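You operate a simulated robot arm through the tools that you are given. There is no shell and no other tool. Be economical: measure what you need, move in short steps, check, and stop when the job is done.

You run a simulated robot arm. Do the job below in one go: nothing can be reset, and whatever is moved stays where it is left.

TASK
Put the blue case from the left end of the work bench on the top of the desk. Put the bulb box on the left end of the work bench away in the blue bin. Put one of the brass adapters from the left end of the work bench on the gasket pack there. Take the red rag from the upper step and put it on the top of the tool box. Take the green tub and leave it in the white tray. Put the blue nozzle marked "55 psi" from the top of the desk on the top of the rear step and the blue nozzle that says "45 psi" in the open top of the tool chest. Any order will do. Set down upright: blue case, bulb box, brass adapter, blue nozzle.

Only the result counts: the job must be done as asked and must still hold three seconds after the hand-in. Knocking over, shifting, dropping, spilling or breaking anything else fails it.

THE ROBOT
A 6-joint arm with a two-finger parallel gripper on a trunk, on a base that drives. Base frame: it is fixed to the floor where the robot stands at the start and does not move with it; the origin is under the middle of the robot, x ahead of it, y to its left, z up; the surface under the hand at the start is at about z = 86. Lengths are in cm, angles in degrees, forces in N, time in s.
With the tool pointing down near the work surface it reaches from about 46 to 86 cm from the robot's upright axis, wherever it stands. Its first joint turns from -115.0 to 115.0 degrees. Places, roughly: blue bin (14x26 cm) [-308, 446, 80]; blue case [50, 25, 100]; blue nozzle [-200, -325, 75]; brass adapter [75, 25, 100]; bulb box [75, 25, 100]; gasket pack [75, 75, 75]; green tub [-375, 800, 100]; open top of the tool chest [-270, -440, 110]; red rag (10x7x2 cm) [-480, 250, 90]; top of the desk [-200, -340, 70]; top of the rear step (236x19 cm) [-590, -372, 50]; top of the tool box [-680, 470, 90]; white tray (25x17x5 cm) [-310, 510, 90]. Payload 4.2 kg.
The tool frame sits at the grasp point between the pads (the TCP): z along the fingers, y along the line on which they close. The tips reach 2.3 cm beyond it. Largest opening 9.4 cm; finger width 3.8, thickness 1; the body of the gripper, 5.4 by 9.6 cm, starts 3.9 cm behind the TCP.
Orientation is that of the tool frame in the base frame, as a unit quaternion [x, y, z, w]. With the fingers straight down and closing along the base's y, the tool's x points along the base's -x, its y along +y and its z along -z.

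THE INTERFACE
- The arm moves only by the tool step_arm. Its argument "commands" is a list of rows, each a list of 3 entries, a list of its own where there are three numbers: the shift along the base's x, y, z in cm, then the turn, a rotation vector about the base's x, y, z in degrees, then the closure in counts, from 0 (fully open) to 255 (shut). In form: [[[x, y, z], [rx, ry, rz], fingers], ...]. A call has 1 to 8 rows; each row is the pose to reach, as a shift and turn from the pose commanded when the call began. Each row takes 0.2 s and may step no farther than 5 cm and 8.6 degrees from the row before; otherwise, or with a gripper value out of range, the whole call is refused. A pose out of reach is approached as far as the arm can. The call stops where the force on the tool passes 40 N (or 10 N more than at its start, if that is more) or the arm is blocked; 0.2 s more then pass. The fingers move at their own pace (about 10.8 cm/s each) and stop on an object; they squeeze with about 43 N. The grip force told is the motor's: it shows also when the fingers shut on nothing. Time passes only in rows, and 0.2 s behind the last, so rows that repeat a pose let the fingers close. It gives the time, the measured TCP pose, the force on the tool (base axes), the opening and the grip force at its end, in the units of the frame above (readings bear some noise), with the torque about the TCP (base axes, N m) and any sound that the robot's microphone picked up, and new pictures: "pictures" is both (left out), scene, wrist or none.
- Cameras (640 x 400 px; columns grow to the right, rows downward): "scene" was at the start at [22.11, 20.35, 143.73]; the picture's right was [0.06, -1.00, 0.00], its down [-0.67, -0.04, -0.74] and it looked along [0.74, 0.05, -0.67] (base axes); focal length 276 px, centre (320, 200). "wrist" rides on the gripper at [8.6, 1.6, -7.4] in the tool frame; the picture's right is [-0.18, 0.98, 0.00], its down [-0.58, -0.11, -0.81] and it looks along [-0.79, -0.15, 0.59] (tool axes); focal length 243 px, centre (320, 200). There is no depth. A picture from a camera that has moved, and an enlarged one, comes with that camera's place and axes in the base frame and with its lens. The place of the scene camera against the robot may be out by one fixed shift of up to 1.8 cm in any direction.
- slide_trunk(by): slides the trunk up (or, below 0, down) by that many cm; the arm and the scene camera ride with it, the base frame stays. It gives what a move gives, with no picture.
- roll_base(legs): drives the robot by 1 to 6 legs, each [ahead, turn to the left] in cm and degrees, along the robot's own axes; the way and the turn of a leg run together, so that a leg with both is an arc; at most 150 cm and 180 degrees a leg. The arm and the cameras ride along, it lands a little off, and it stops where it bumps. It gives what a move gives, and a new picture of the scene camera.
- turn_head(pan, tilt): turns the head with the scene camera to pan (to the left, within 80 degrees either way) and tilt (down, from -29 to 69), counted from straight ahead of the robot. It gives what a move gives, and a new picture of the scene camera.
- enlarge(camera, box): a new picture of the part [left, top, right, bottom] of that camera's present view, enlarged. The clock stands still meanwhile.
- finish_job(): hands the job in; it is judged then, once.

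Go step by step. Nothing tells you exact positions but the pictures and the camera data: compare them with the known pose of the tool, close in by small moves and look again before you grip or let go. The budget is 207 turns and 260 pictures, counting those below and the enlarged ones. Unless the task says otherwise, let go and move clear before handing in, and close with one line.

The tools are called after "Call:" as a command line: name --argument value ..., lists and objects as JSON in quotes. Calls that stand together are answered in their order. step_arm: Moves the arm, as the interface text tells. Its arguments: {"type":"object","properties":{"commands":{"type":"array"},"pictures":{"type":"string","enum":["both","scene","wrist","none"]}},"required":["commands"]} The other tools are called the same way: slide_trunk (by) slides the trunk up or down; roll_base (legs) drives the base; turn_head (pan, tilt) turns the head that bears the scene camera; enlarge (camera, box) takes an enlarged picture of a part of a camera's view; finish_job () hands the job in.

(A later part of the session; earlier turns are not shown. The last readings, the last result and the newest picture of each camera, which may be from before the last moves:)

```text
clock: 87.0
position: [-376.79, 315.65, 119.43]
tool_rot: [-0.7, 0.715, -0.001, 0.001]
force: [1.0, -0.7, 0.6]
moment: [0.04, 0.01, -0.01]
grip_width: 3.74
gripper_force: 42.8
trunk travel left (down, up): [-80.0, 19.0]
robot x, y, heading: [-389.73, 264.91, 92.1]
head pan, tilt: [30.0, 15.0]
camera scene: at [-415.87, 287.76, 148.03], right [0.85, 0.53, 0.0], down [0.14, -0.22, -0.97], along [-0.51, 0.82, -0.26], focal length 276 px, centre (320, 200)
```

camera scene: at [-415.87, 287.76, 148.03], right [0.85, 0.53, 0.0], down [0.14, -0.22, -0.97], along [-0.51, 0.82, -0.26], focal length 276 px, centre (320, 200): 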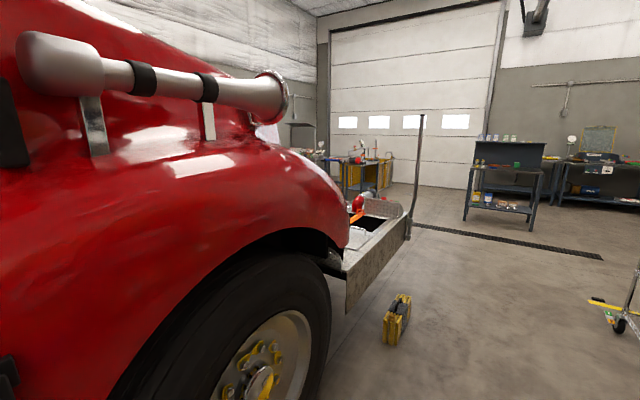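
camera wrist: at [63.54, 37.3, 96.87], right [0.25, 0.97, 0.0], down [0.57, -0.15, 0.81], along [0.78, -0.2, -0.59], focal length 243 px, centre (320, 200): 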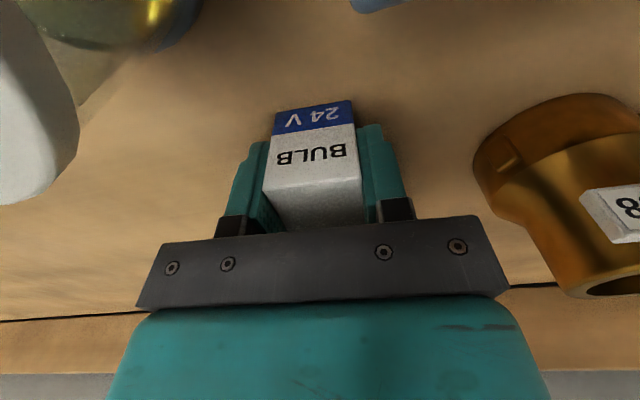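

The bins sit on a rack shelf at right ahead (blue bin first from the far side), and the cart with the tray is beyond it. I'll drive closer and look right.

Call:
roll_base --legs '[[130, -2]]'

Call:
turn_head --pan -62 --tilt 35

```text
clock: 93.5
position: [-375.77, 445.21, 119.36]
tool_rot: [-0.684, 0.73, 0.0, 0.0]
force: [0.7, -0.3, 0.1]
moment: [0.02, -0.01, 0.02]
grip_width: 3.72
gripper_force: 43.0
trunk travel left (down, up): [-80.0, 19.0]
robot x, y, heading: [-390.79, 395.27, 89.5]
head pan, tilt: [30.0, 15.0]
camera scene: at [-416.28, 419.13, 148.03], right [0.87, 0.49, 0.0], down [0.13, -0.23, -0.97], along [-0.47, 0.84, -0.26], focal length 276 px, centre (320, 200)
```

scene: 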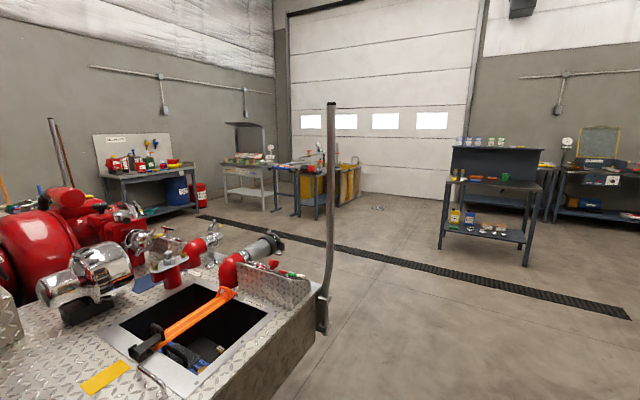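

```text
clock: 95.2
position: [-375.82, 445.19, 119.44]
tool_rot: [-0.683, 0.731, 0.001, 0.0]
force: [0.2, 0.2, 1.0]
moment: [0.01, -0.01, 0.01]
grip_width: 3.72
gripper_force: 43.0
trunk travel left (down, up): [-80.0, 19.0]
robot x, y, heading: [-390.78, 395.05, 89.4]
head pan, tilt: [-62.0, 35.0]
camera scene: at [-403.88, 415.04, 144.83], right [0.46, -0.89, 0.0], down [-0.51, -0.26, -0.82], along [0.73, 0.38, -0.57], focal length 276 px, centre (320, 200)
```

scene: 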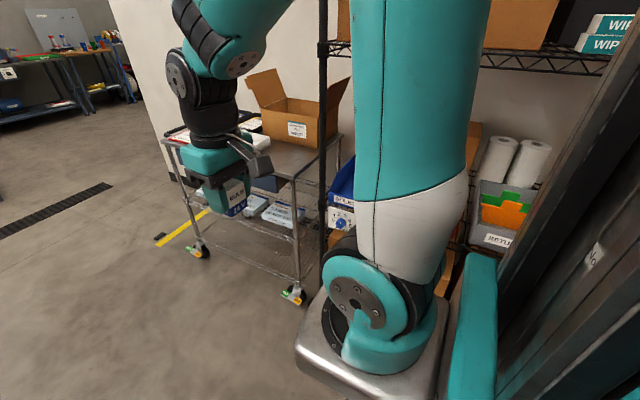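

I'll advance 45 cm and turn to face the rack and bins.

Call:
roll_base --legs '[[45, 0], [0, -89]]'

Call:
turn_head --pan 8 --tilt 35

```text
clock: 101.7
position: [-340.01, 425.81, 119.49]
tool_rot: [0.026, 1.0, -0.001, 0.0]
force: [-0.2, -0.1, -0.1]
moment: [0.01, 0.0, 0.02]
grip_width: 3.72
gripper_force: 43.5
trunk travel left (down, up): [-80.0, 19.0]
robot x, y, heading: [-390.21, 440.35, 0.3]
head pan, tilt: [-62.0, 35.0]
camera scene: at [-372.27, 452.21, 144.83], right [-0.88, -0.47, 0.0], down [-0.27, 0.51, -0.82], along [0.39, -0.72, -0.57], focal length 276 px, centre (320, 200)
```

scene: 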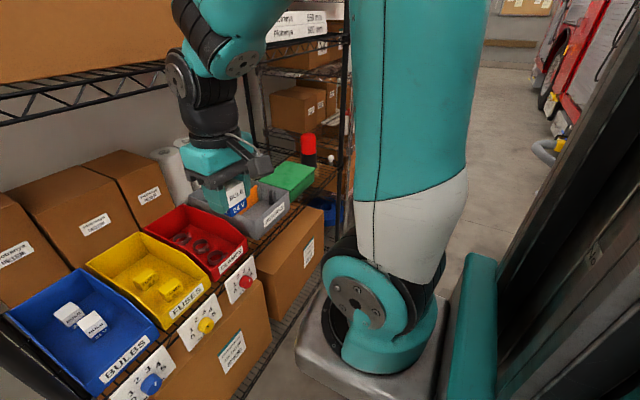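

```text
clock: 103.1
position: [-339.94, 425.82, 119.56]
tool_rot: [0.026, 1.0, 0.0, 0.0]
force: [0.7, -0.1, -0.2]
moment: [-0.02, 0.01, 0.02]
grip_width: 3.73
gripper_force: 42.3
trunk travel left (down, up): [-80.0, 19.0]
robot x, y, heading: [-390.29, 440.22, 0.1]
head pan, tilt: [8.0, 35.0]
camera scene: at [-367.71, 461.22, 144.83], right [0.14, -0.99, 0.0], down [-0.57, -0.08, -0.82], along [0.81, 0.12, -0.57], focal length 276 px, centre (320, 200)
```

scene: 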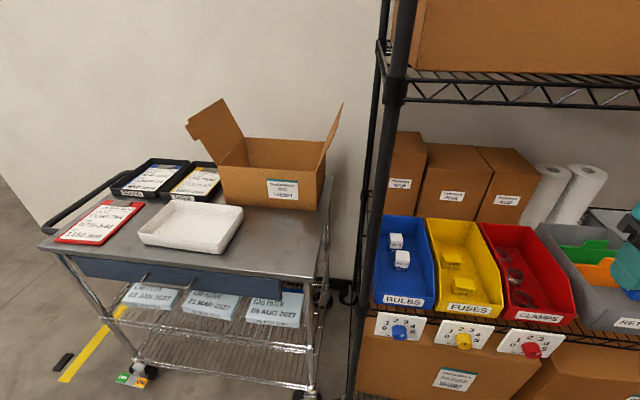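

The blue bin (BULBS) holds two bulb boxes with free room at the front. I'll lower the hand in front of the rack, then slide in over the front part of the bin.

Call:
step_arm --commands '[[[0.5, 3, -3], [0, 0, 1], 255], [[1, 6, -6], [0, 0, 2], 255], [[1.5, 9, -9.5], [0, 0, 3], 255], [[2, 12, -13], [0, 0, 3], 255], [[2.5, 15, -16.5], [0, 0, 3], 255], [[3, 17.5, -20], [0, 0, 3], 255], [[3.5, 20, -23.5], [0, 0, 3], 255]]' --pictures "both"

```text
clock: 104.7
position: [-336.47, 445.67, 95.9]
tool_rot: [0.0, 1.0, 0.001, 0.0]
force: [-0.8, 0.1, -1.1]
moment: [0.04, -0.02, 0.02]
grip_width: 3.69
gripper_force: 43.6
trunk travel left (down, up): [-80.0, 19.0]
robot x, y, heading: [-390.18, 439.94, -0.0]
head pan, tilt: [8.0, 35.0]
camera scene: at [-367.75, 461.19, 144.85], right [0.14, -0.99, 0.0], down [-0.57, -0.08, -0.82], along [0.81, 0.12, -0.57], focal length 276 px, centre (320, 200)
camera wrist: at [-345.11, 447.37, 103.55], right [0.18, 0.98, 0.0], down [0.58, -0.11, 0.81], along [0.79, -0.15, -0.59], focal length 243 px, centre (320, 200)
```

scene: 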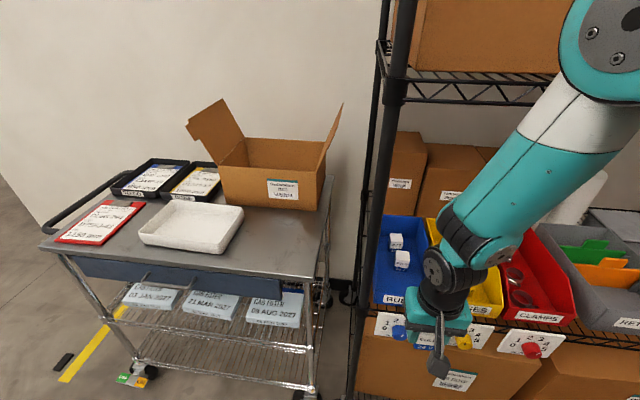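
wrist: 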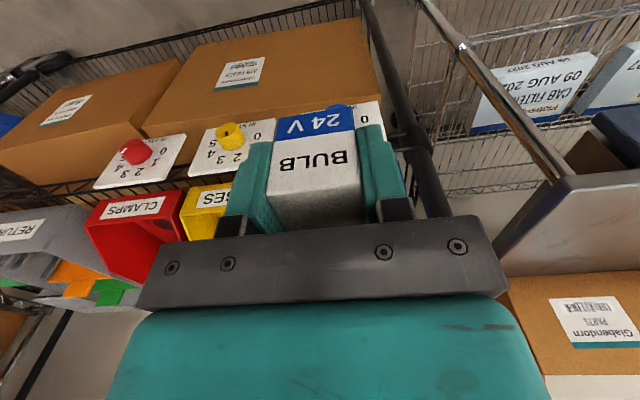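

The hand is in front of the rack, about 2.5 cm clear of the post at y≈455. I'll slide in to x≈-316.

Call:
step_arm --commands '[[[4, 0.2, 0], [0, 0, 0], 255], [[8, 0.2, 0], [0, 0, 0], 255], [[12, 0.2, 0], [0, 0, 0], 255], [[16, 0.2, 0], [0, 0, 0], 255], [[20, 0.2, 0], [0, 0, 0], 255], [[20, 0.2, -4], [0, 0, 0], 255]]' --pictures "both"

Call:
enlarge --camera "scene" --box '[340, 180, 500, 340]'

```text
clock: 106.1
position: [-316.23, 446.0, 91.86]
tool_rot: [0.0, 1.0, 0.0, 0.0]
force: [0.3, -0.1, -0.9]
moment: [-0.02, -0.01, 0.0]
grip_width: 3.73
gripper_force: 43.1
trunk travel left (down, up): [-80.0, 19.0]
robot x, y, heading: [-390.33, 440.1, 0.3]
head pan, tilt: [8.0, 35.0]
camera scene: at [-367.75, 461.23, 144.84], right [0.14, -0.99, 0.0], down [-0.57, -0.08, -0.82], along [0.81, 0.12, -0.57], focal length 276 px, centre (320, 200)
camera wrist: at [-324.94, 447.73, 99.53], right [0.18, 0.98, 0.0], down [0.58, -0.11, 0.81], along [0.79, -0.15, -0.59], focal length 243 px, centre (320, 200)
```

scene: 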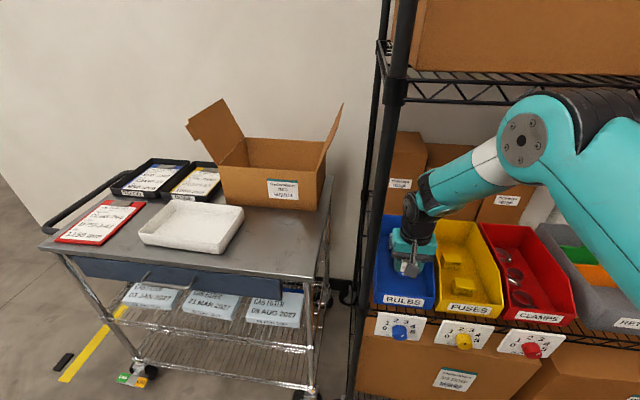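
wrist: 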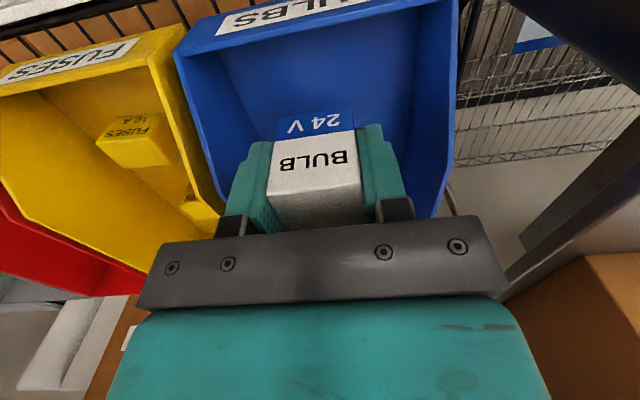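

```text
2.50 times, centred on (420, 260) of scene
camera zoom: at [-367.75, 461.23, 144.84], right [0.14, -0.99, 0.0], down [-0.57, -0.08, -0.82], along [0.81, 0.12, -0.57], focal length 690 px, centre (70, 50)
```

zoom: 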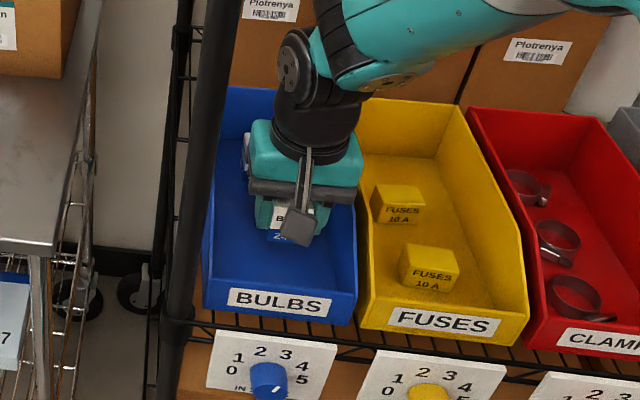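

Hand is inside the bin, centred, at the free front part. I'll lower carefully to find the floor.

Call:
step_arm --commands '[[[0, 0, -2], [0, 0, 0], 255], [[0, 0, -4], [0, 0, 0], 255], [[0, 0, -5], [0, 0, 0], 255], [[0, 0, -5.5], [0, 0, 0], 255]]' --pictures "wrist"

```text
clock: 107.1
position: [-316.43, 445.92, 86.53]
tool_rot: [0.0, 1.0, -0.001, 0.0]
force: [0.1, 0.4, 0.1]
moment: [0.03, 0.0, -0.03]
grip_width: 3.73
gripper_force: 42.9
trunk travel left (down, up): [-80.0, 19.0]
robot x, y, heading: [-390.08, 439.87, -0.1]
head pan, tilt: [8.0, 35.0]
camera wrist: at [-325.12, 447.7, 94.07], right [0.18, 0.98, 0.0], down [0.58, -0.11, 0.81], along [0.79, -0.15, -0.59], focal length 243 px, centre (320, 200)
```

wrist: 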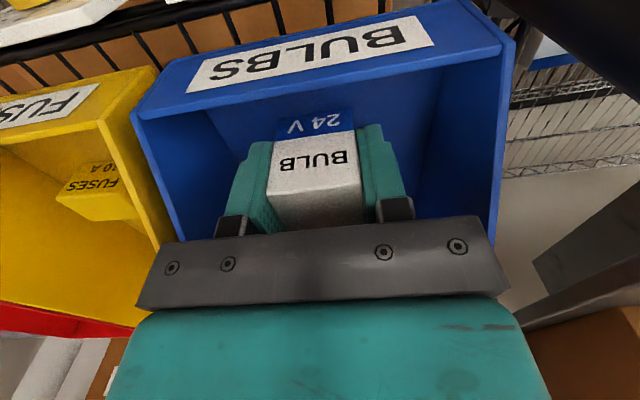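

Still in the air. Continue in small steps.

Call:
step_arm --commands '[[[0, 0, -0.5], [0, 0, 0], 255], [[0, 0, -1], [0, 0, 0], 255], [[0, 0, -1.4], [0, 0, 0], 255], [[0, 0, -1.8], [0, 0, 0], 255], [[0, 0, -2.2], [0, 0, 0], 255]]' --pictures "wrist"

```text
clock: 108.3
position: [-316.36, 445.86, 84.26]
tool_rot: [-0.001, 1.0, 0.0, 0.0]
force: [-0.4, 0.3, -0.1]
moment: [0.01, 0.0, 0.0]
grip_width: 3.72
gripper_force: 42.9
trunk travel left (down, up): [-80.0, 19.0]
robot x, y, heading: [-389.86, 440.07, 0.1]
head pan, tilt: [8.0, 35.0]
camera wrist: at [-325.1, 447.69, 91.9], right [0.18, 0.98, 0.0], down [0.58, -0.11, 0.81], along [0.79, -0.15, -0.59], focal length 243 px, centre (320, 200)
```

wrist: 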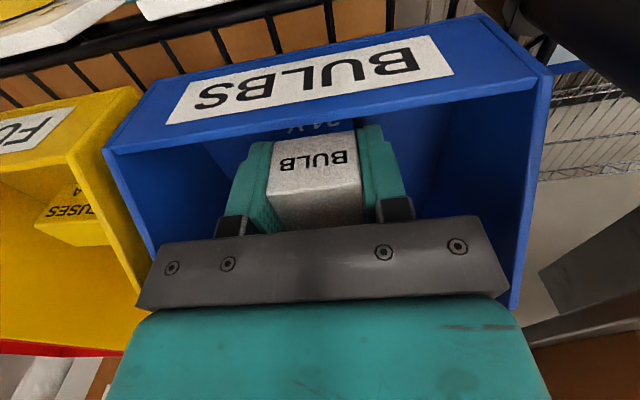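

Call:
step_arm --commands '[[[0, 0, -0.4], [0, 0, 0], 255], [[0, 0, -0.7], [0, 0, 0], 255], [[0, 0, -1], [0, 0, 0], 255], [[0, 0, -1.3], [0, 0, 0], 255]]' --pictures "none"

```text
clock: 109.2
position: [-316.15, 446.07, 83.74]
tool_rot: [0.0, 1.0, 0.0, 0.003]
force: [-3.2, -1.6, 19.5]
moment: [-0.11, 0.31, 0.0]
grip_width: 3.7
gripper_force: 43.0
trunk travel left (down, up): [-80.0, 19.0]
robot x, y, heading: [-390.08, 439.78, 0.1]
head pan, tilt: [8.0, 35.0]
stopped in row 4: the force on the tool passed its limit at 44 N (the readings are from after the stop); the commanded pose is now the measured one
```

Floor reached. Ease up slightly, open partly and rise.

Call:
step_arm --commands '[[[0, 0, 0.1], [0, 0, 0], 255], [[0, 0, 0.1], [0, 0, 0], 80], [[0, 0, 0.1], [0, 0, 0], 80], [[0, 0, 2], [0, 0, 0], 80], [[0, 0, 5], [0, 0, 0], 80], [[0, 0, 9], [0, 0, 0], 80], [[0, 0, 12], [0, 0, 0], 80]]' --pictures "wrist"

```text
clock: 110.8
position: [-316.48, 446.01, 95.4]
tool_rot: [0.0, 1.0, 0.0, 0.0]
force: [0.4, 0.6, -0.7]
moment: [0.02, 0.03, -0.01]
grip_width: 6.45
gripper_force: 0.0
trunk travel left (down, up): [-80.0, 19.0]
robot x, y, heading: [-390.51, 440.12, 0.3]
head pan, tilt: [8.0, 35.0]
camera wrist: at [-325.14, 447.75, 102.99], right [0.18, 0.98, 0.0], down [0.58, -0.11, 0.81], along [0.79, -0.15, -0.59], focal length 243 px, centre (320, 200)
```

wrist: 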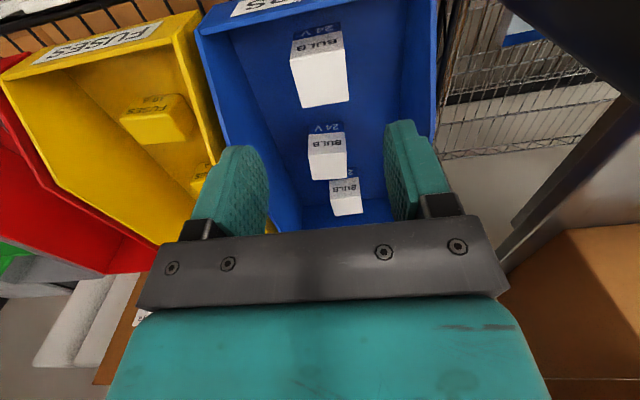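

The bulb box stands in the blue bin with the others. I'll withdraw the hand, then head toward the green tub (-375, 800).

Call:
step_arm --commands '[[[-4, 0, 0], [0, 0, 0], 80], [[-8, 0, 0], [0, 0, 0], 80], [[-12, 0, 0], [0, 0, 0], 80], [[-16, 0, 1], [0, 0, 0], 80], [[-20, 0, 5], [0, 0, 0], 80], [[-22, 0, 9.5], [0, 0, 0], 80], [[-23, 0, 14], [0, 0, 0], 80], [[-23, 0, 19], [0, 0, 0], 80]]' --pictures "none"

Call:
roll_base --legs '[[0, 90], [120, 0]]'

Call:
turn_head --pan 8 --tilt 20

```text
refused: row 5 steps farther than a row can; nothing moved
```

```text
clock: 112.0
position: [-316.68, 451.97, 95.51]
tool_rot: [-0.032, 0.999, 0.0, 0.003]
force: [0.4, -0.4, 0.5]
moment: [-0.03, -0.01, 0.01]
grip_width: 6.42
gripper_force: 0.0
trunk travel left (down, up): [-80.0, 19.0]
robot x, y, heading: [-389.88, 440.48, 5.6]
head pan, tilt: [8.0, 35.0]
stopped in leg 1: the force on the tool passed its limit at 54 N (the readings are from after the stop); the commanded pose is now the measured one
camera scene: at [-369.81, 463.18, 144.87], right [0.24, -0.97, 0.0], down [-0.56, -0.13, -0.82], along [0.8, 0.2, -0.57], focal length 276 px, centre (320, 200)
```

scene: 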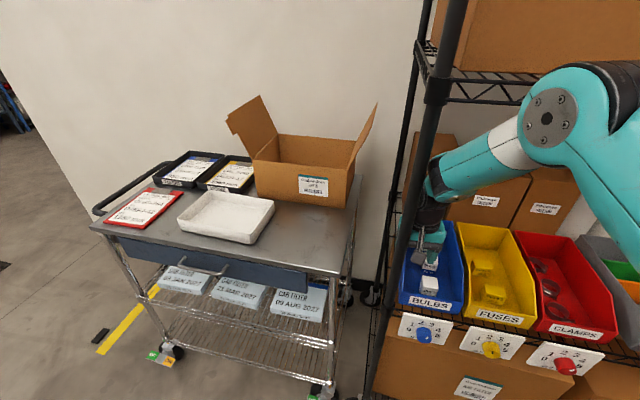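

```text
clock: 112.8
position: [-316.76, 451.92, 95.42]
tool_rot: [-0.033, 0.999, 0.0, 0.005]
force: [0.0, 0.3, 0.7]
moment: [0.01, 0.03, -0.01]
grip_width: 6.46
gripper_force: 0.0
trunk travel left (down, up): [-80.0, 19.0]
robot x, y, heading: [-390.31, 439.97, 5.6]
head pan, tilt: [8.0, 20.0]
camera scene: at [-369.36, 463.26, 147.26], right [0.24, -0.97, 0.0], down [-0.33, -0.08, -0.94], along [0.91, 0.23, -0.34], focal length 276 px, centre (320, 200)
```

scene: 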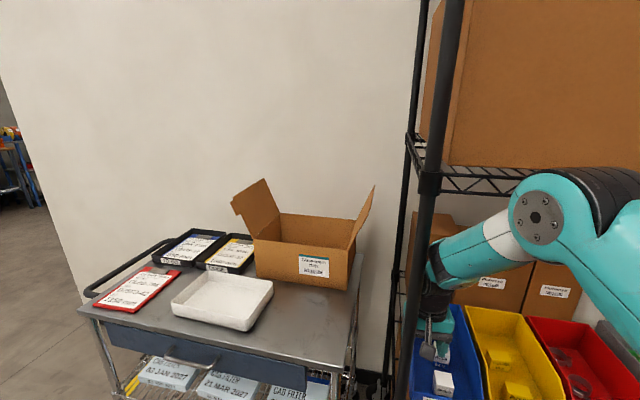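

A row was refused and the base turn pressed the hand lightly against the post; nothing looks displaced. I'll move the hand off the post, then withdraw.

Call:
step_arm --commands '[[[0, -3, 0], [0, 0, 0], 80], [[0, -5.5, 0], [0, 0, -4], 80], [[-4, -5.5, 0], [0, 0, -4], 80], [[-8, -5.5, 0], [0, 0, -4], 80], [[-12, -5.5, 0], [0, 0, -4], 80], [[-16, -5.5, 0], [0, 0, -4], 80], [[-20, -5.5, 1], [0, 0, -4], 80], [[-22, -5.5, 5], [0, 0, -4], 80]]' --pictures "both"

```text
clock: 114.6
position: [-338.63, 446.9, 100.46]
tool_rot: [0.0, 1.0, -0.002, 0.004]
force: [-0.1, 0.0, -0.1]
moment: [-0.02, 0.02, 0.0]
grip_width: 6.45
gripper_force: 0.0
trunk travel left (down, up): [-80.0, 19.0]
robot x, y, heading: [-390.23, 440.04, 5.8]
head pan, tilt: [8.0, 20.0]
camera scene: at [-369.31, 463.59, 147.19], right [0.24, -0.97, 0.0], down [-0.33, -0.08, -0.94], along [0.91, 0.23, -0.34], focal length 276 px, centre (320, 200)
camera wrist: at [-347.3, 448.63, 108.03], right [0.18, 0.98, 0.0], down [0.58, -0.11, 0.81], along [0.8, -0.15, -0.59], focal length 243 px, centre (320, 200)
```

scene: 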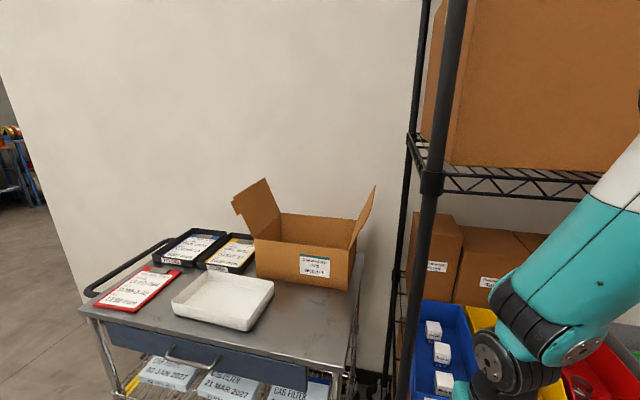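
wrist: 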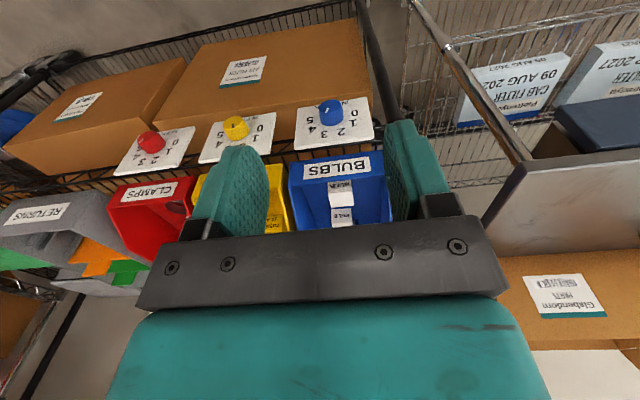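

All fine. Raise the hand, turn up the hall and drive toward the tub, looking around.

Call:
step_arm --commands '[[[0, 0, 4], [0, 0, 0], 80], [[0, 0, 8], [0, 0, 0], 80], [[0, 0, 12], [0, 0, 0], 80], [[0, 0, 16], [0, 0, 0], 0]]' --pictures "none"

Call:
roll_base --legs '[[0, 84], [150, 0]]'

Call:
turn_head --pan 10 --tilt 25

```text
clock: 115.6
position: [-338.63, 446.47, 116.51]
tool_rot: [0.0, 1.0, -0.002, 0.003]
force: [1.0, -0.4, -0.3]
moment: [-0.01, 0.0, -0.01]
grip_width: 9.42
gripper_force: 0.0
trunk travel left (down, up): [-80.0, 19.0]
robot x, y, heading: [-390.1, 440.1, 6.0]
head pan, tilt: [8.0, 20.0]
```

```text
clock: 126.5
position: [-390.38, 641.17, 116.46]
tool_rot: [-0.671, 0.741, 0.002, 0.003]
force: [1.3, -0.6, 0.3]
moment: [-0.02, 0.01, -0.01]
grip_width: 9.42
gripper_force: 0.0
trunk travel left (down, up): [-80.0, 19.0]
robot x, y, heading: [-389.25, 589.04, 90.6]
head pan, tilt: [8.0, 20.0]
camera scene: at [-411.38, 613.92, 147.21], right [0.99, 0.14, 0.0], down [0.05, -0.34, -0.94], along [-0.13, 0.93, -0.34], focal length 276 px, centre (320, 200)
```

scene: 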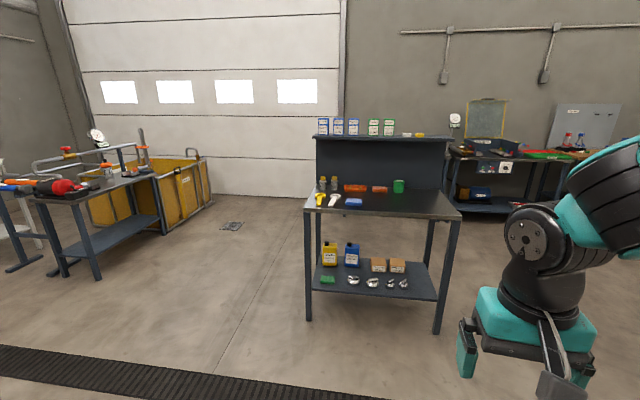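

```text
clock: 127.2
position: [-390.37, 641.23, 116.46]
tool_rot: [-0.671, 0.741, 0.002, 0.003]
force: [0.3, -0.6, -0.2]
moment: [0.02, 0.0, 0.02]
grip_width: 9.41
gripper_force: 0.0
trunk travel left (down, up): [-80.0, 19.0]
robot x, y, heading: [-388.94, 589.23, 90.2]
head pan, tilt: [10.0, 25.0]
camera scene: at [-411.68, 613.77, 146.41], right [0.98, 0.18, 0.0], down [0.07, -0.42, -0.91], along [-0.16, 0.89, -0.42], focal length 276 px, centre (320, 200)
```

scene: 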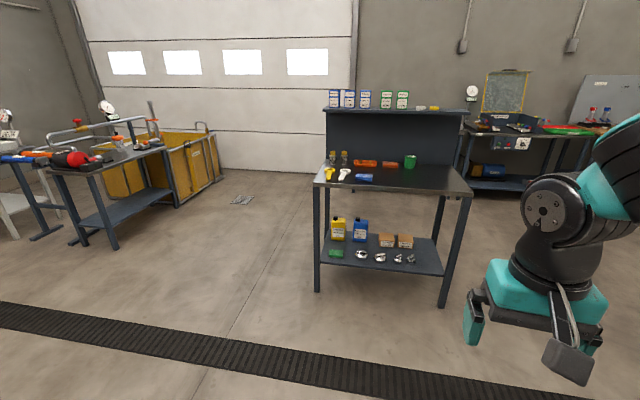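

The green tub stands on a table near (-380, 795). I'll drive 128 cm ahead, hand high above the table.

Call:
roll_base --legs '[[128, 0]]'

Call:
turn_head --pan -15 --tilt 42

```text
clock: 133.7
position: [-388.99, 770.42, 116.38]
tool_rot: [-0.664, 0.747, 0.002, 0.004]
force: [-1.4, 0.5, 0.2]
moment: [-0.04, -0.02, -0.02]
grip_width: 9.4
gripper_force: 0.1
trunk travel left (down, up): [-80.0, 19.0]
robot x, y, heading: [-388.93, 718.42, 89.1]
head pan, tilt: [10.0, 25.0]
camera scene: at [-410.72, 743.43, 146.41], right [0.99, 0.16, 0.0], down [0.07, -0.42, -0.91], along [-0.15, 0.89, -0.42], focal length 276 px, centre (320, 200)
```

scene: 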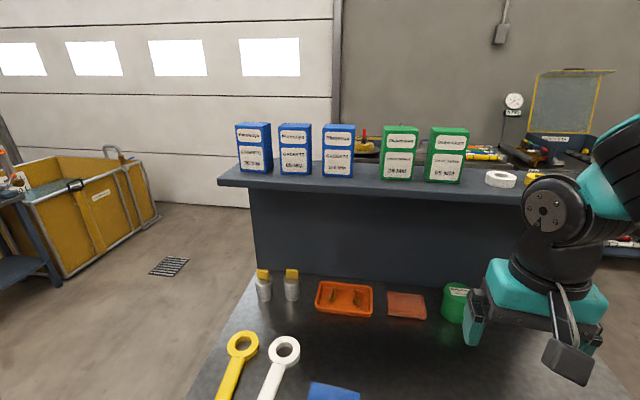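

```text
clock: 134.6
position: [-389.05, 770.5, 116.46]
tool_rot: [-0.664, 0.748, 0.003, 0.003]
force: [0.2, 0.3, 0.7]
moment: [0.02, -0.01, 0.01]
grip_width: 9.39
gripper_force: 0.0
trunk travel left (down, up): [-80.0, 19.0]
robot x, y, heading: [-388.46, 718.52, 89.2]
head pan, tilt: [-15.0, 42.0]
camera scene: at [-406.97, 742.39, 143.78], right [0.96, -0.27, 0.0], down [-0.18, -0.64, -0.74], along [0.2, 0.72, -0.67], focal length 276 px, centre (320, 200)
```

scene: 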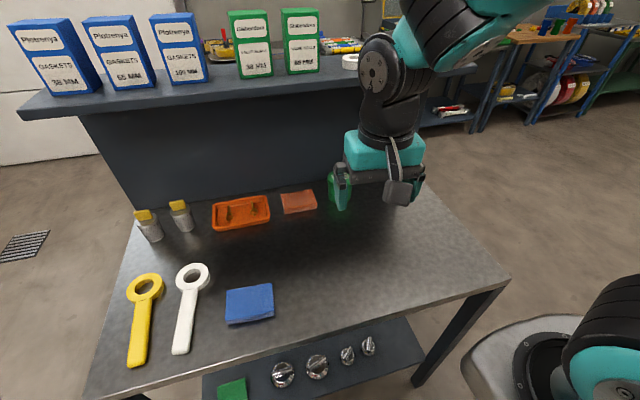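

The tub stands at the back of the table under a shelf overhang (front edge near y=800, z≈121), so I'll likely approach with the tool tilted. Look with the wrist camera first.

Call:
enlarge --camera "wrist" --box '[0, 0, 640, 400]'

Call:
enlarge --camera "scene" --box '[260, 60, 460, 240]'

```text
1.00 times, centred on (320, 200) of wrist (not enlarged: the box is as wide or as high as the picture)
camera zoom: at [-391.6, 762.13, 124.01], right [-0.95, 0.3, 0.0], down [0.17, 0.56, 0.81], along [0.24, 0.77, -0.58], focal length 243 px, centre (320, 200)
```

zoom: 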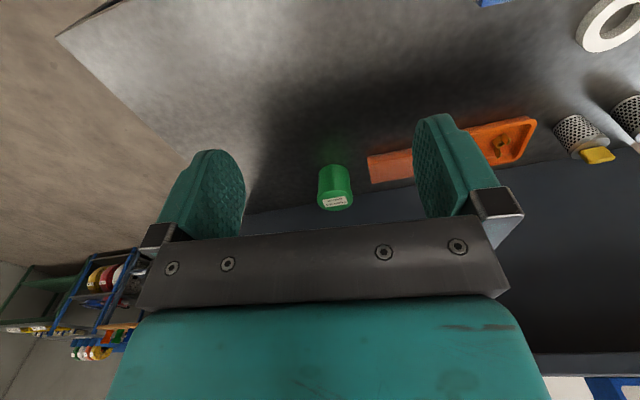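

```text
2.22 times, centred on (360, 150) of scene
camera zoom: at [-406.97, 742.39, 143.78], right [0.96, -0.27, 0.0], down [-0.18, -0.64, -0.74], along [0.2, 0.72, -0.67], focal length 614 px, centre (231, 311)
```

zoom: 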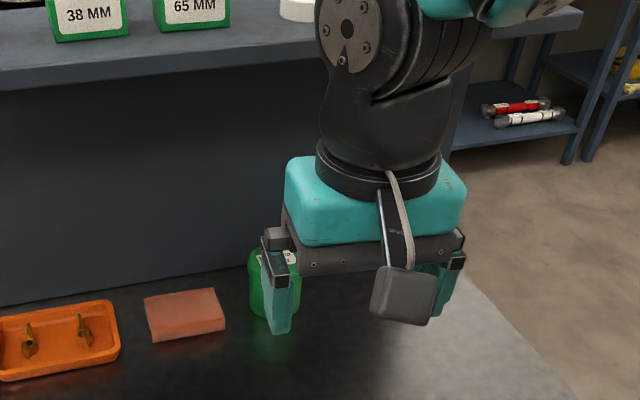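

The tub is a lidded cylinder, about 7.5 cm wide, near (-381.5, 806), top z≈92. I'll roll 6 cm closer, then tilt the tool 30° forward and approach.

Call:
roll_base --legs '[[6, 0]]'

Call:
step_arm --commands '[[[2, 3, -1], [7.5, -0.6, 0], 0], [[4, 6, -3], [15, -1.3, 0], 0], [[6, 9, -5], [22.4, -1.9, 0], 0], [[7, 12, -7], [29.9, -2.6, 0], 0]]' --pictures "both"

```text
clock: 135.6
position: [-388.94, 776.4, 116.49]
tool_rot: [-0.664, 0.747, 0.002, 0.003]
force: [-0.5, 0.3, -0.5]
moment: [-0.02, -0.02, -0.01]
grip_width: 9.38
gripper_force: 0.0
trunk travel left (down, up): [-80.0, 19.0]
robot x, y, heading: [-388.28, 724.29, 89.5]
head pan, tilt: [-15.0, 42.0]
camera scene: at [-406.88, 748.36, 143.78], right [0.96, -0.27, 0.0], down [-0.18, -0.64, -0.74], along [0.2, 0.72, -0.67], focal length 276 px, centre (320, 200)
```

scene: 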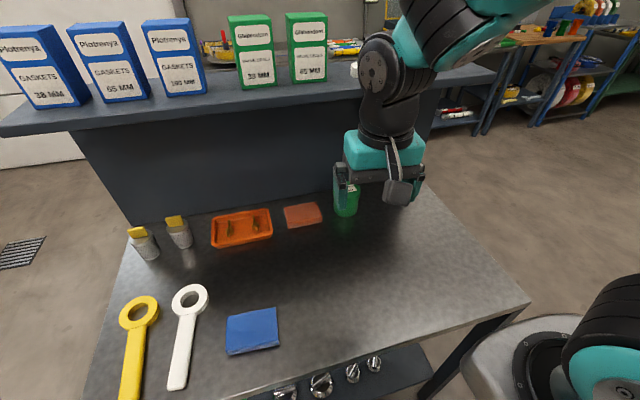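

```text
clock: 136.6
position: [-381.94, 788.52, 109.62]
tool_rot: [-0.641, 0.721, 0.18, 0.193]
force: [0.2, -1.5, 0.6]
moment: [0.01, 0.0, -0.01]
grip_width: 9.41
gripper_force: 0.1
trunk travel left (down, up): [-80.0, 19.0]
robot x, y, heading: [-388.24, 724.28, 89.5]
head pan, tilt: [-15.0, 42.0]
camera scene: at [-406.89, 748.31, 143.79], right [0.96, -0.27, 0.0], down [-0.18, -0.64, -0.74], along [0.2, 0.72, -0.67], focal length 276 px, centre (320, 200)
camera wrist: at [-384.75, 777.62, 111.85], right [-0.96, 0.27, 0.11], down [0.13, 0.08, 0.99], along [0.26, 0.96, -0.11], focal length 243 px, centre (320, 200)
```

scene: 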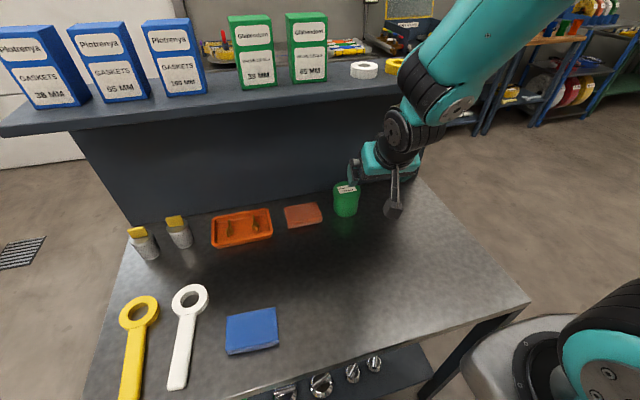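
wrist: 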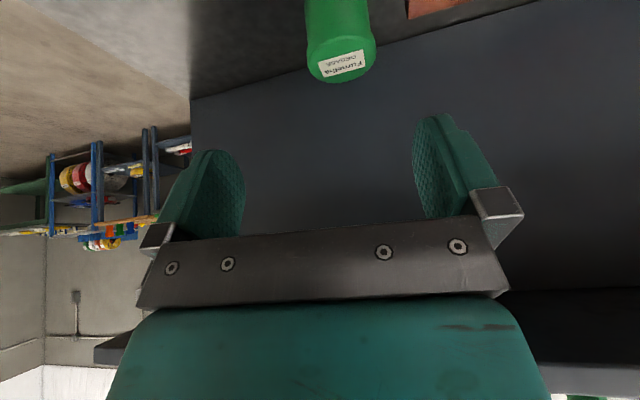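

The tub's top centre estimates to about (-382.2, 804.5, 93). I'll come to a spot just above and in front of it and look again.

Call:
step_arm --commands '[[[-0.1, 3.5, -3], [0, 0, 0], 0], [[-0.2, 7, -6], [0, 0, 0], 0], [[-0.3, 10, -9], [0, 0, 0], 0]]' --pictures "both"

Call:
enlarge --camera "scene" --box '[290, 130, 450, 250]'

```text
clock: 137.4
position: [-382.09, 798.33, 100.7]
tool_rot: [-0.641, 0.721, 0.18, 0.193]
force: [0.8, -1.2, -0.2]
moment: [0.02, 0.03, -0.02]
grip_width: 9.4
gripper_force: 0.1
trunk travel left (down, up): [-80.0, 19.0]
robot x, y, heading: [-388.82, 724.65, 89.0]
head pan, tilt: [-15.0, 42.0]
camera scene: at [-406.88, 748.29, 143.8], right [0.96, -0.27, 0.0], down [-0.18, -0.64, -0.74], along [0.2, 0.72, -0.67], focal length 276 px, centre (320, 200)
camera wrist: at [-385.01, 787.56, 102.88], right [-0.96, 0.27, 0.11], down [0.13, 0.08, 0.99], along [0.26, 0.96, -0.11], focal length 243 px, centre (320, 200)
```

scene: 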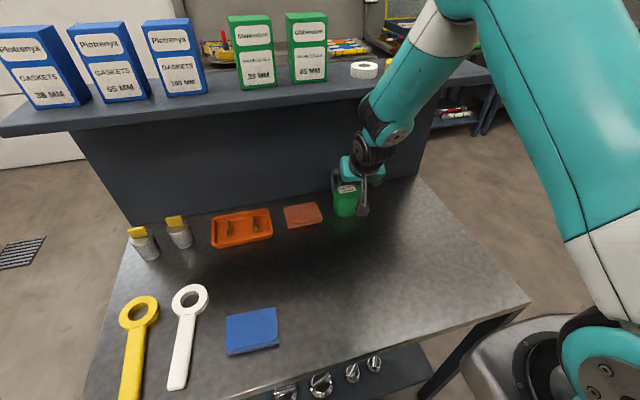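
wrist: 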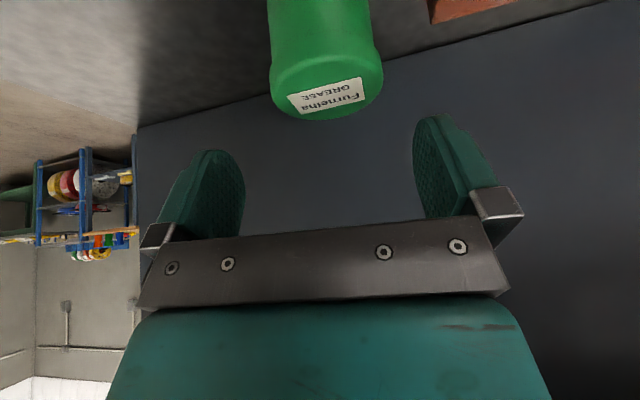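

```text
3.33 times, centred on (370, 190) of scene
camera zoom: at [-406.88, 748.29, 143.8], right [0.96, -0.27, 0.0], down [-0.18, -0.64, -0.74], along [0.2, 0.72, -0.67], focal length 920 px, centre (153, 233)
```

zoom: 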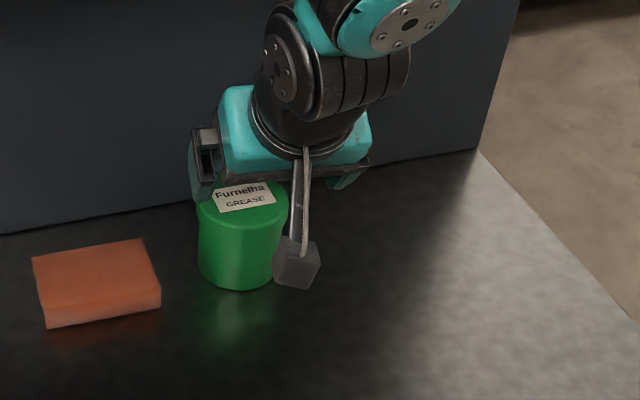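

The lid centre is at about (-382.0, 803.9, 93.2), diameter about 8 cm. I'll slide in along the tool axis and close.

Call:
step_arm --commands '[[[0.1, 1.2, -2.2], [0, 0, 0], 0], [[0.1, 3.3, -5.6], [0, 0, 0], 0], [[0.1, 5.4, -9.3], [0, 0, 0], 0], [[0.1, 5.4, -9.3], [0, 0, 0], 0]]' --pictures "both"

```text
clock: 138.4
position: [-382.04, 803.99, 91.48]
tool_rot: [-0.64, 0.72, 0.182, 0.195]
force: [0.3, -3.5, 31.3]
moment: [-1.13, 0.17, 0.04]
grip_width: 9.42
gripper_force: 0.1
trunk travel left (down, up): [-80.0, 19.0]
robot x, y, heading: [-388.53, 724.54, 89.2]
head pan, tilt: [-15.0, 42.0]
camera scene: at [-406.89, 748.21, 143.86], right [0.96, -0.27, 0.0], down [-0.18, -0.64, -0.74], along [0.2, 0.72, -0.67], focal length 276 px, centre (320, 200)
camera wrist: at [-384.76, 793.11, 93.66], right [-0.96, 0.27, 0.11], down [0.13, 0.07, 0.99], along [0.26, 0.96, -0.1], focal length 243 px, centre (320, 200)
```

scene: 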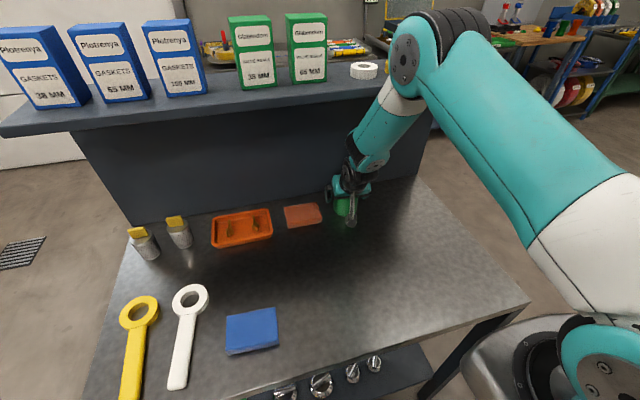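
wrist: 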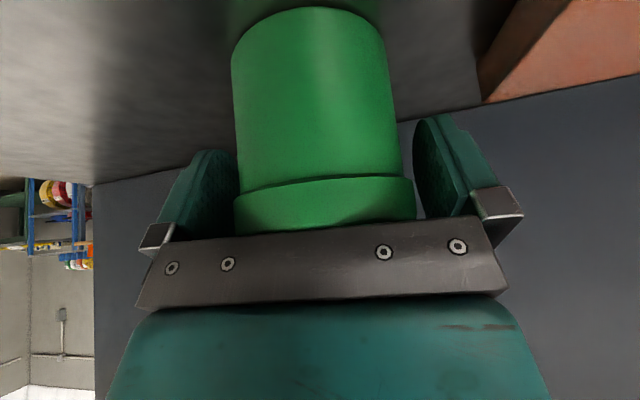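

The fingers straddle the tub, but the palm touches the lid. Back off 0.6 cm along the tool, close, and lift.

Call:
step_arm --commands '[[[0, -0.3, 0.6], [0, 0, 0], 0], [[0, -0.3, 0.6], [0, 0, 0], 255], [[0, -0.3, 0.6], [0, 0, 0], 255], [[0, -0.3, 0.6], [0, 0, 0], 255], [[0, -0.3, 1], [0, 0, 0], 255], [[0, -0.3, 1.6], [0, 0, 0], 255], [[0, -0.3, 2.4], [0, 0, 0], 255]]' --pictures "wrist"

```text
clock: 140.0
position: [-382.02, 803.5, 93.52]
tool_rot: [-0.641, 0.721, 0.179, 0.192]
force: [-0.3, 0.9, -4.6]
moment: [0.01, -0.01, -0.01]
grip_width: 7.68
gripper_force: 42.9
trunk travel left (down, up): [-80.0, 19.0]
robot x, y, heading: [-388.17, 724.5, 88.7]
head pan, tilt: [-15.0, 42.0]
camera wrist: at [-384.9, 792.73, 95.75], right [-0.96, 0.27, 0.11], down [0.13, 0.08, 0.99], along [0.26, 0.96, -0.11], focal length 243 px, centre (320, 200)
```

wrist: 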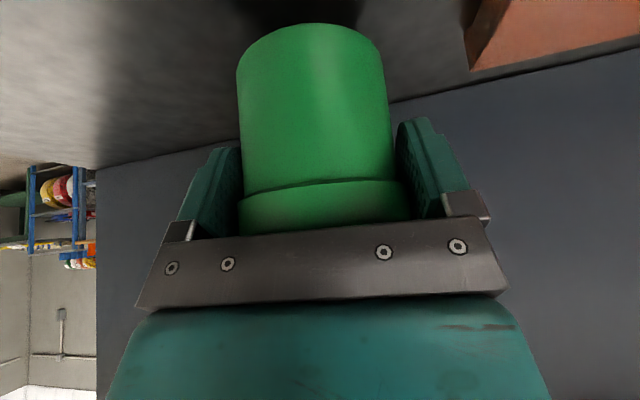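

The tub is held. I'll retreat back and up, keeping the tilt, then drive back toward the cart.

Call:
step_arm --commands '[[[0, -1, 2], [0, 0, 0], 255], [[-0.8, -4, 5], [0, 0, 0], 255], [[-1.6, -7.5, 8], [0, 0, 0], 255], [[-2.4, -11, 11], [0, 0, 0], 255], [[-3.2, -14.5, 14], [0, 0, 0], 255], [[-4, -18, 17], [0, 0, 0], 255], [[-4.8, -21.5, 20], [0, 0, 0], 255], [[-5.5, -25, 22.5], [0, 0, 0], 255]]' --pictures "scene"

```text
clock: 141.8
position: [-387.47, 778.58, 115.89]
tool_rot: [-0.641, 0.722, 0.179, 0.192]
force: [-0.2, 1.3, -4.6]
moment: [-0.06, 0.0, 0.02]
grip_width: 7.7
gripper_force: 42.8
trunk travel left (down, up): [-80.0, 19.0]
robot x, y, heading: [-388.37, 724.65, 89.4]
head pan, tilt: [-15.0, 42.0]
camera scene: at [-406.89, 748.46, 143.76], right [0.96, -0.27, 0.0], down [-0.18, -0.64, -0.74], along [0.2, 0.71, -0.67], focal length 276 px, centre (320, 200)
```

scene: 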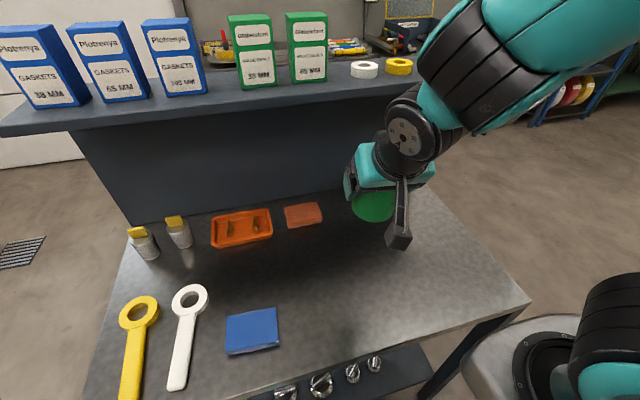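

Now drive back to y≈510 and face the cart.

Call:
roll_base --legs '[[-107, 0], [-107, 0], [0, -89], [5, 0]]'

Call:
turn_head --pan 12 --tilt 42

```text
clock: 156.6
position: [-331.6, 513.33, 115.88]
tool_rot: [0.035, 0.964, -0.003, 0.262]
force: [-0.1, -0.6, -4.4]
moment: [-0.01, 0.02, 0.0]
grip_width: 7.65
gripper_force: 42.8
trunk travel left (down, up): [-80.0, 19.0]
robot x, y, heading: [-385.48, 511.84, 2.0]
head pan, tilt: [-15.0, 42.0]
camera scene: at [-364.24, 530.09, 143.78], right [-0.23, -0.97, 0.0], down [-0.65, 0.15, -0.74], along [0.72, -0.17, -0.67], focal length 276 px, centre (320, 200)
```

scene: 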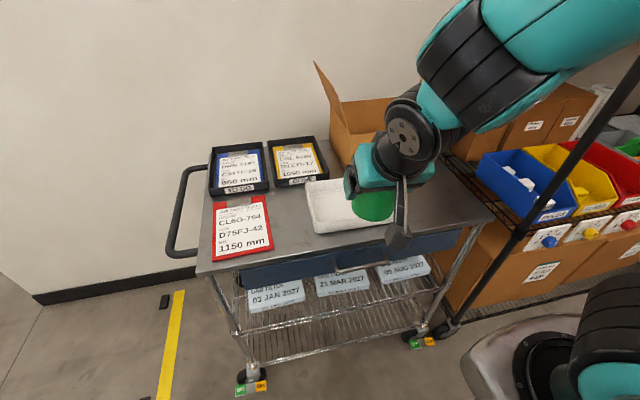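

```text
clock: 157.5
position: [-331.52, 513.27, 115.97]
tool_rot: [0.035, 0.964, -0.004, 0.263]
force: [0.0, 0.4, -4.9]
moment: [-0.02, 0.01, 0.0]
grip_width: 7.71
gripper_force: 43.5
trunk travel left (down, up): [-80.0, 19.0]
robot x, y, heading: [-385.86, 511.37, 1.8]
head pan, tilt: [12.0, 42.0]
camera scene: at [-364.26, 533.99, 143.78], right [0.24, -0.97, 0.0], down [-0.65, -0.16, -0.74], along [0.72, 0.18, -0.67], focal length 276 px, centre (320, 200)
```

scene: 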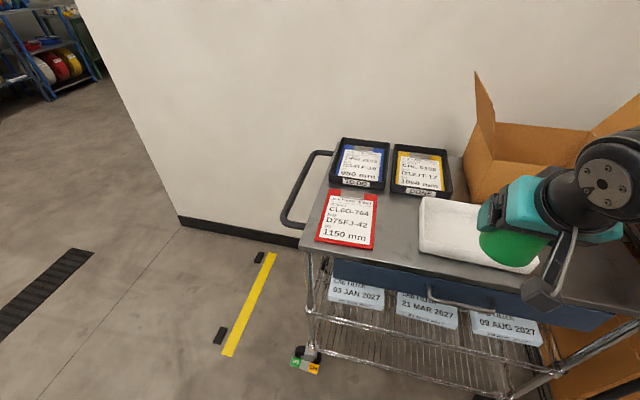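

The tray spans about x -314…-298, y 495…520, centre (-306.5, 507.5). I'll move the tub above its centre.

Call:
step_arm --commands '[[[4, -0.9, 0], [0, 0, 0], 255], [[8.2, -1.8, -1], [0, 0, 0], 255], [[12.4, -2.7, -2.5], [0, 0, 0], 255], [[16.6, -3.6, -4], [0, 0, 0], 255], [[20.8, -4.5, -6], [0, 0, 0], 255], [[24.6, -5.3, -8], [0, 0, 0], 255], [[24.6, -5.3, -11], [0, 0, 0], 255]]' --pictures "both"

```text
clock: 159.1
position: [-307.15, 507.62, 104.78]
tool_rot: [0.035, 0.964, -0.003, 0.263]
force: [-0.5, -0.2, -3.6]
moment: [-0.01, 0.01, 0.0]
grip_width: 7.67
gripper_force: 42.8
trunk travel left (down, up): [-80.0, 19.0]
robot x, y, heading: [-385.58, 511.5, 1.7]
head pan, tilt: [12.0, 42.0]
camera scene: at [-364.29, 533.99, 143.78], right [0.24, -0.97, 0.0], down [-0.65, -0.16, -0.74], along [0.72, 0.18, -0.67], focal length 276 px, centre (320, 200)
camera wrist: at [-318.28, 510.17, 107.05], right [0.22, 0.97, 0.11], down [0.08, -0.13, 0.99], along [0.97, -0.21, -0.11], focal length 243 px, centre (320, 200)
```

scene: 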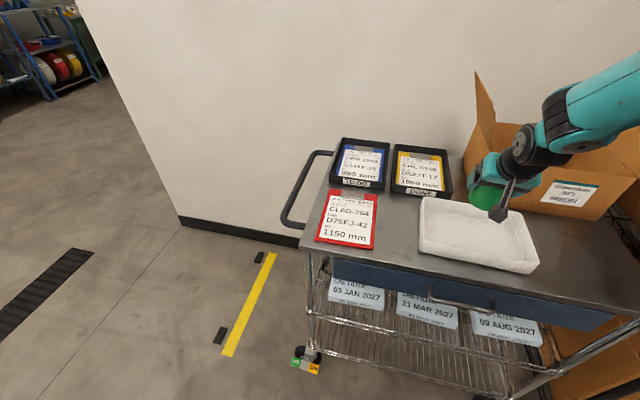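
wrist: 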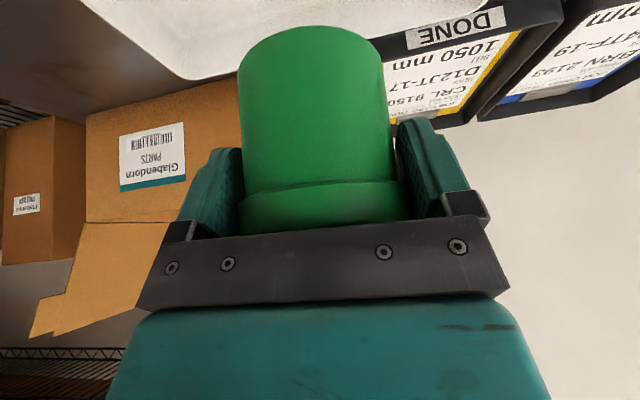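

Directly above the tray. Lower to near the floor, then finely.

Call:
step_arm --commands '[[[0.4, -0.6, -3], [0, 0, 0], 255], [[0.4, -0.6, -6], [0, 0, 0], 255], [[0.4, -0.6, -8.5], [0, 0, 0], 255], [[0.4, -0.6, -9.5], [0, 0, 0], 255], [[0.4, -0.6, -10.2], [0, 0, 0], 255]]' --pictures "both"

```text
clock: 160.3
position: [-306.59, 507.3, 94.63]
tool_rot: [0.035, 0.964, -0.004, 0.263]
force: [-0.3, -0.4, -4.7]
moment: [0.0, 0.01, -0.02]
grip_width: 7.68
gripper_force: 43.1
trunk travel left (down, up): [-80.0, 19.0]
robot x, y, heading: [-385.48, 511.5, 2.2]
head pan, tilt: [12.0, 42.0]
camera scene: at [-364.26, 533.99, 143.78], right [0.24, -0.97, 0.0], down [-0.65, -0.16, -0.74], along [0.72, 0.18, -0.67], focal length 276 px, centre (320, 200)
camera wrist: at [-317.73, 509.8, 96.89], right [0.22, 0.97, 0.11], down [0.08, -0.13, 0.99], along [0.97, -0.21, -0.11], focal length 243 px, centre (320, 200)
```

scene: 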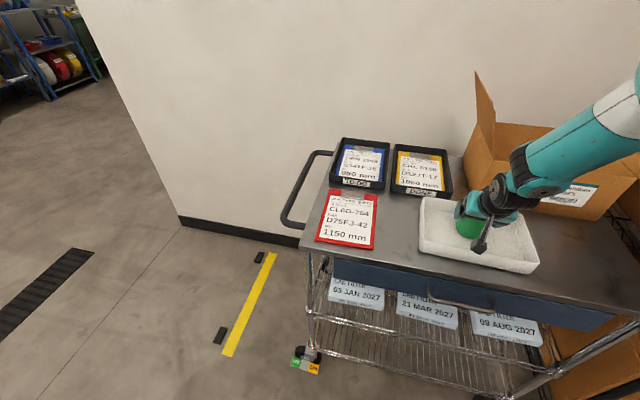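
wrist: 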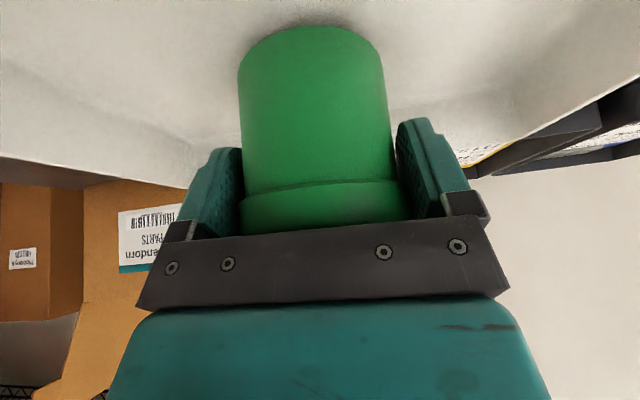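

Nearly at the floor, well inside the tray. Fine lowering.

Call:
step_arm --commands '[[[0, 0, -0.4], [0, 0, 0], 255], [[0, 0, -0.8], [0, 0, 0], 255], [[0, 0, -1.2], [0, 0, 0], 255], [[0, 0, -1.6], [0, 0, 0], 255], [[0, 0, -2], [0, 0, 0], 255]]' --pictures "none"

```text
clock: 161.5
position: [-306.15, 507.39, 93.71]
tool_rot: [0.035, 0.962, -0.002, 0.271]
force: [-2.3, -0.3, 18.7]
moment: [-0.12, 0.75, 0.0]
grip_width: 7.67
gripper_force: 42.9
trunk travel left (down, up): [-80.0, 19.0]
robot x, y, heading: [-385.75, 511.84, 1.8]
head pan, tilt: [12.0, 42.0]
stopped in row 5: the force on the tool passed its limit at 57 N (the readings are from after the stop); the commanded pose is now the measured one
```

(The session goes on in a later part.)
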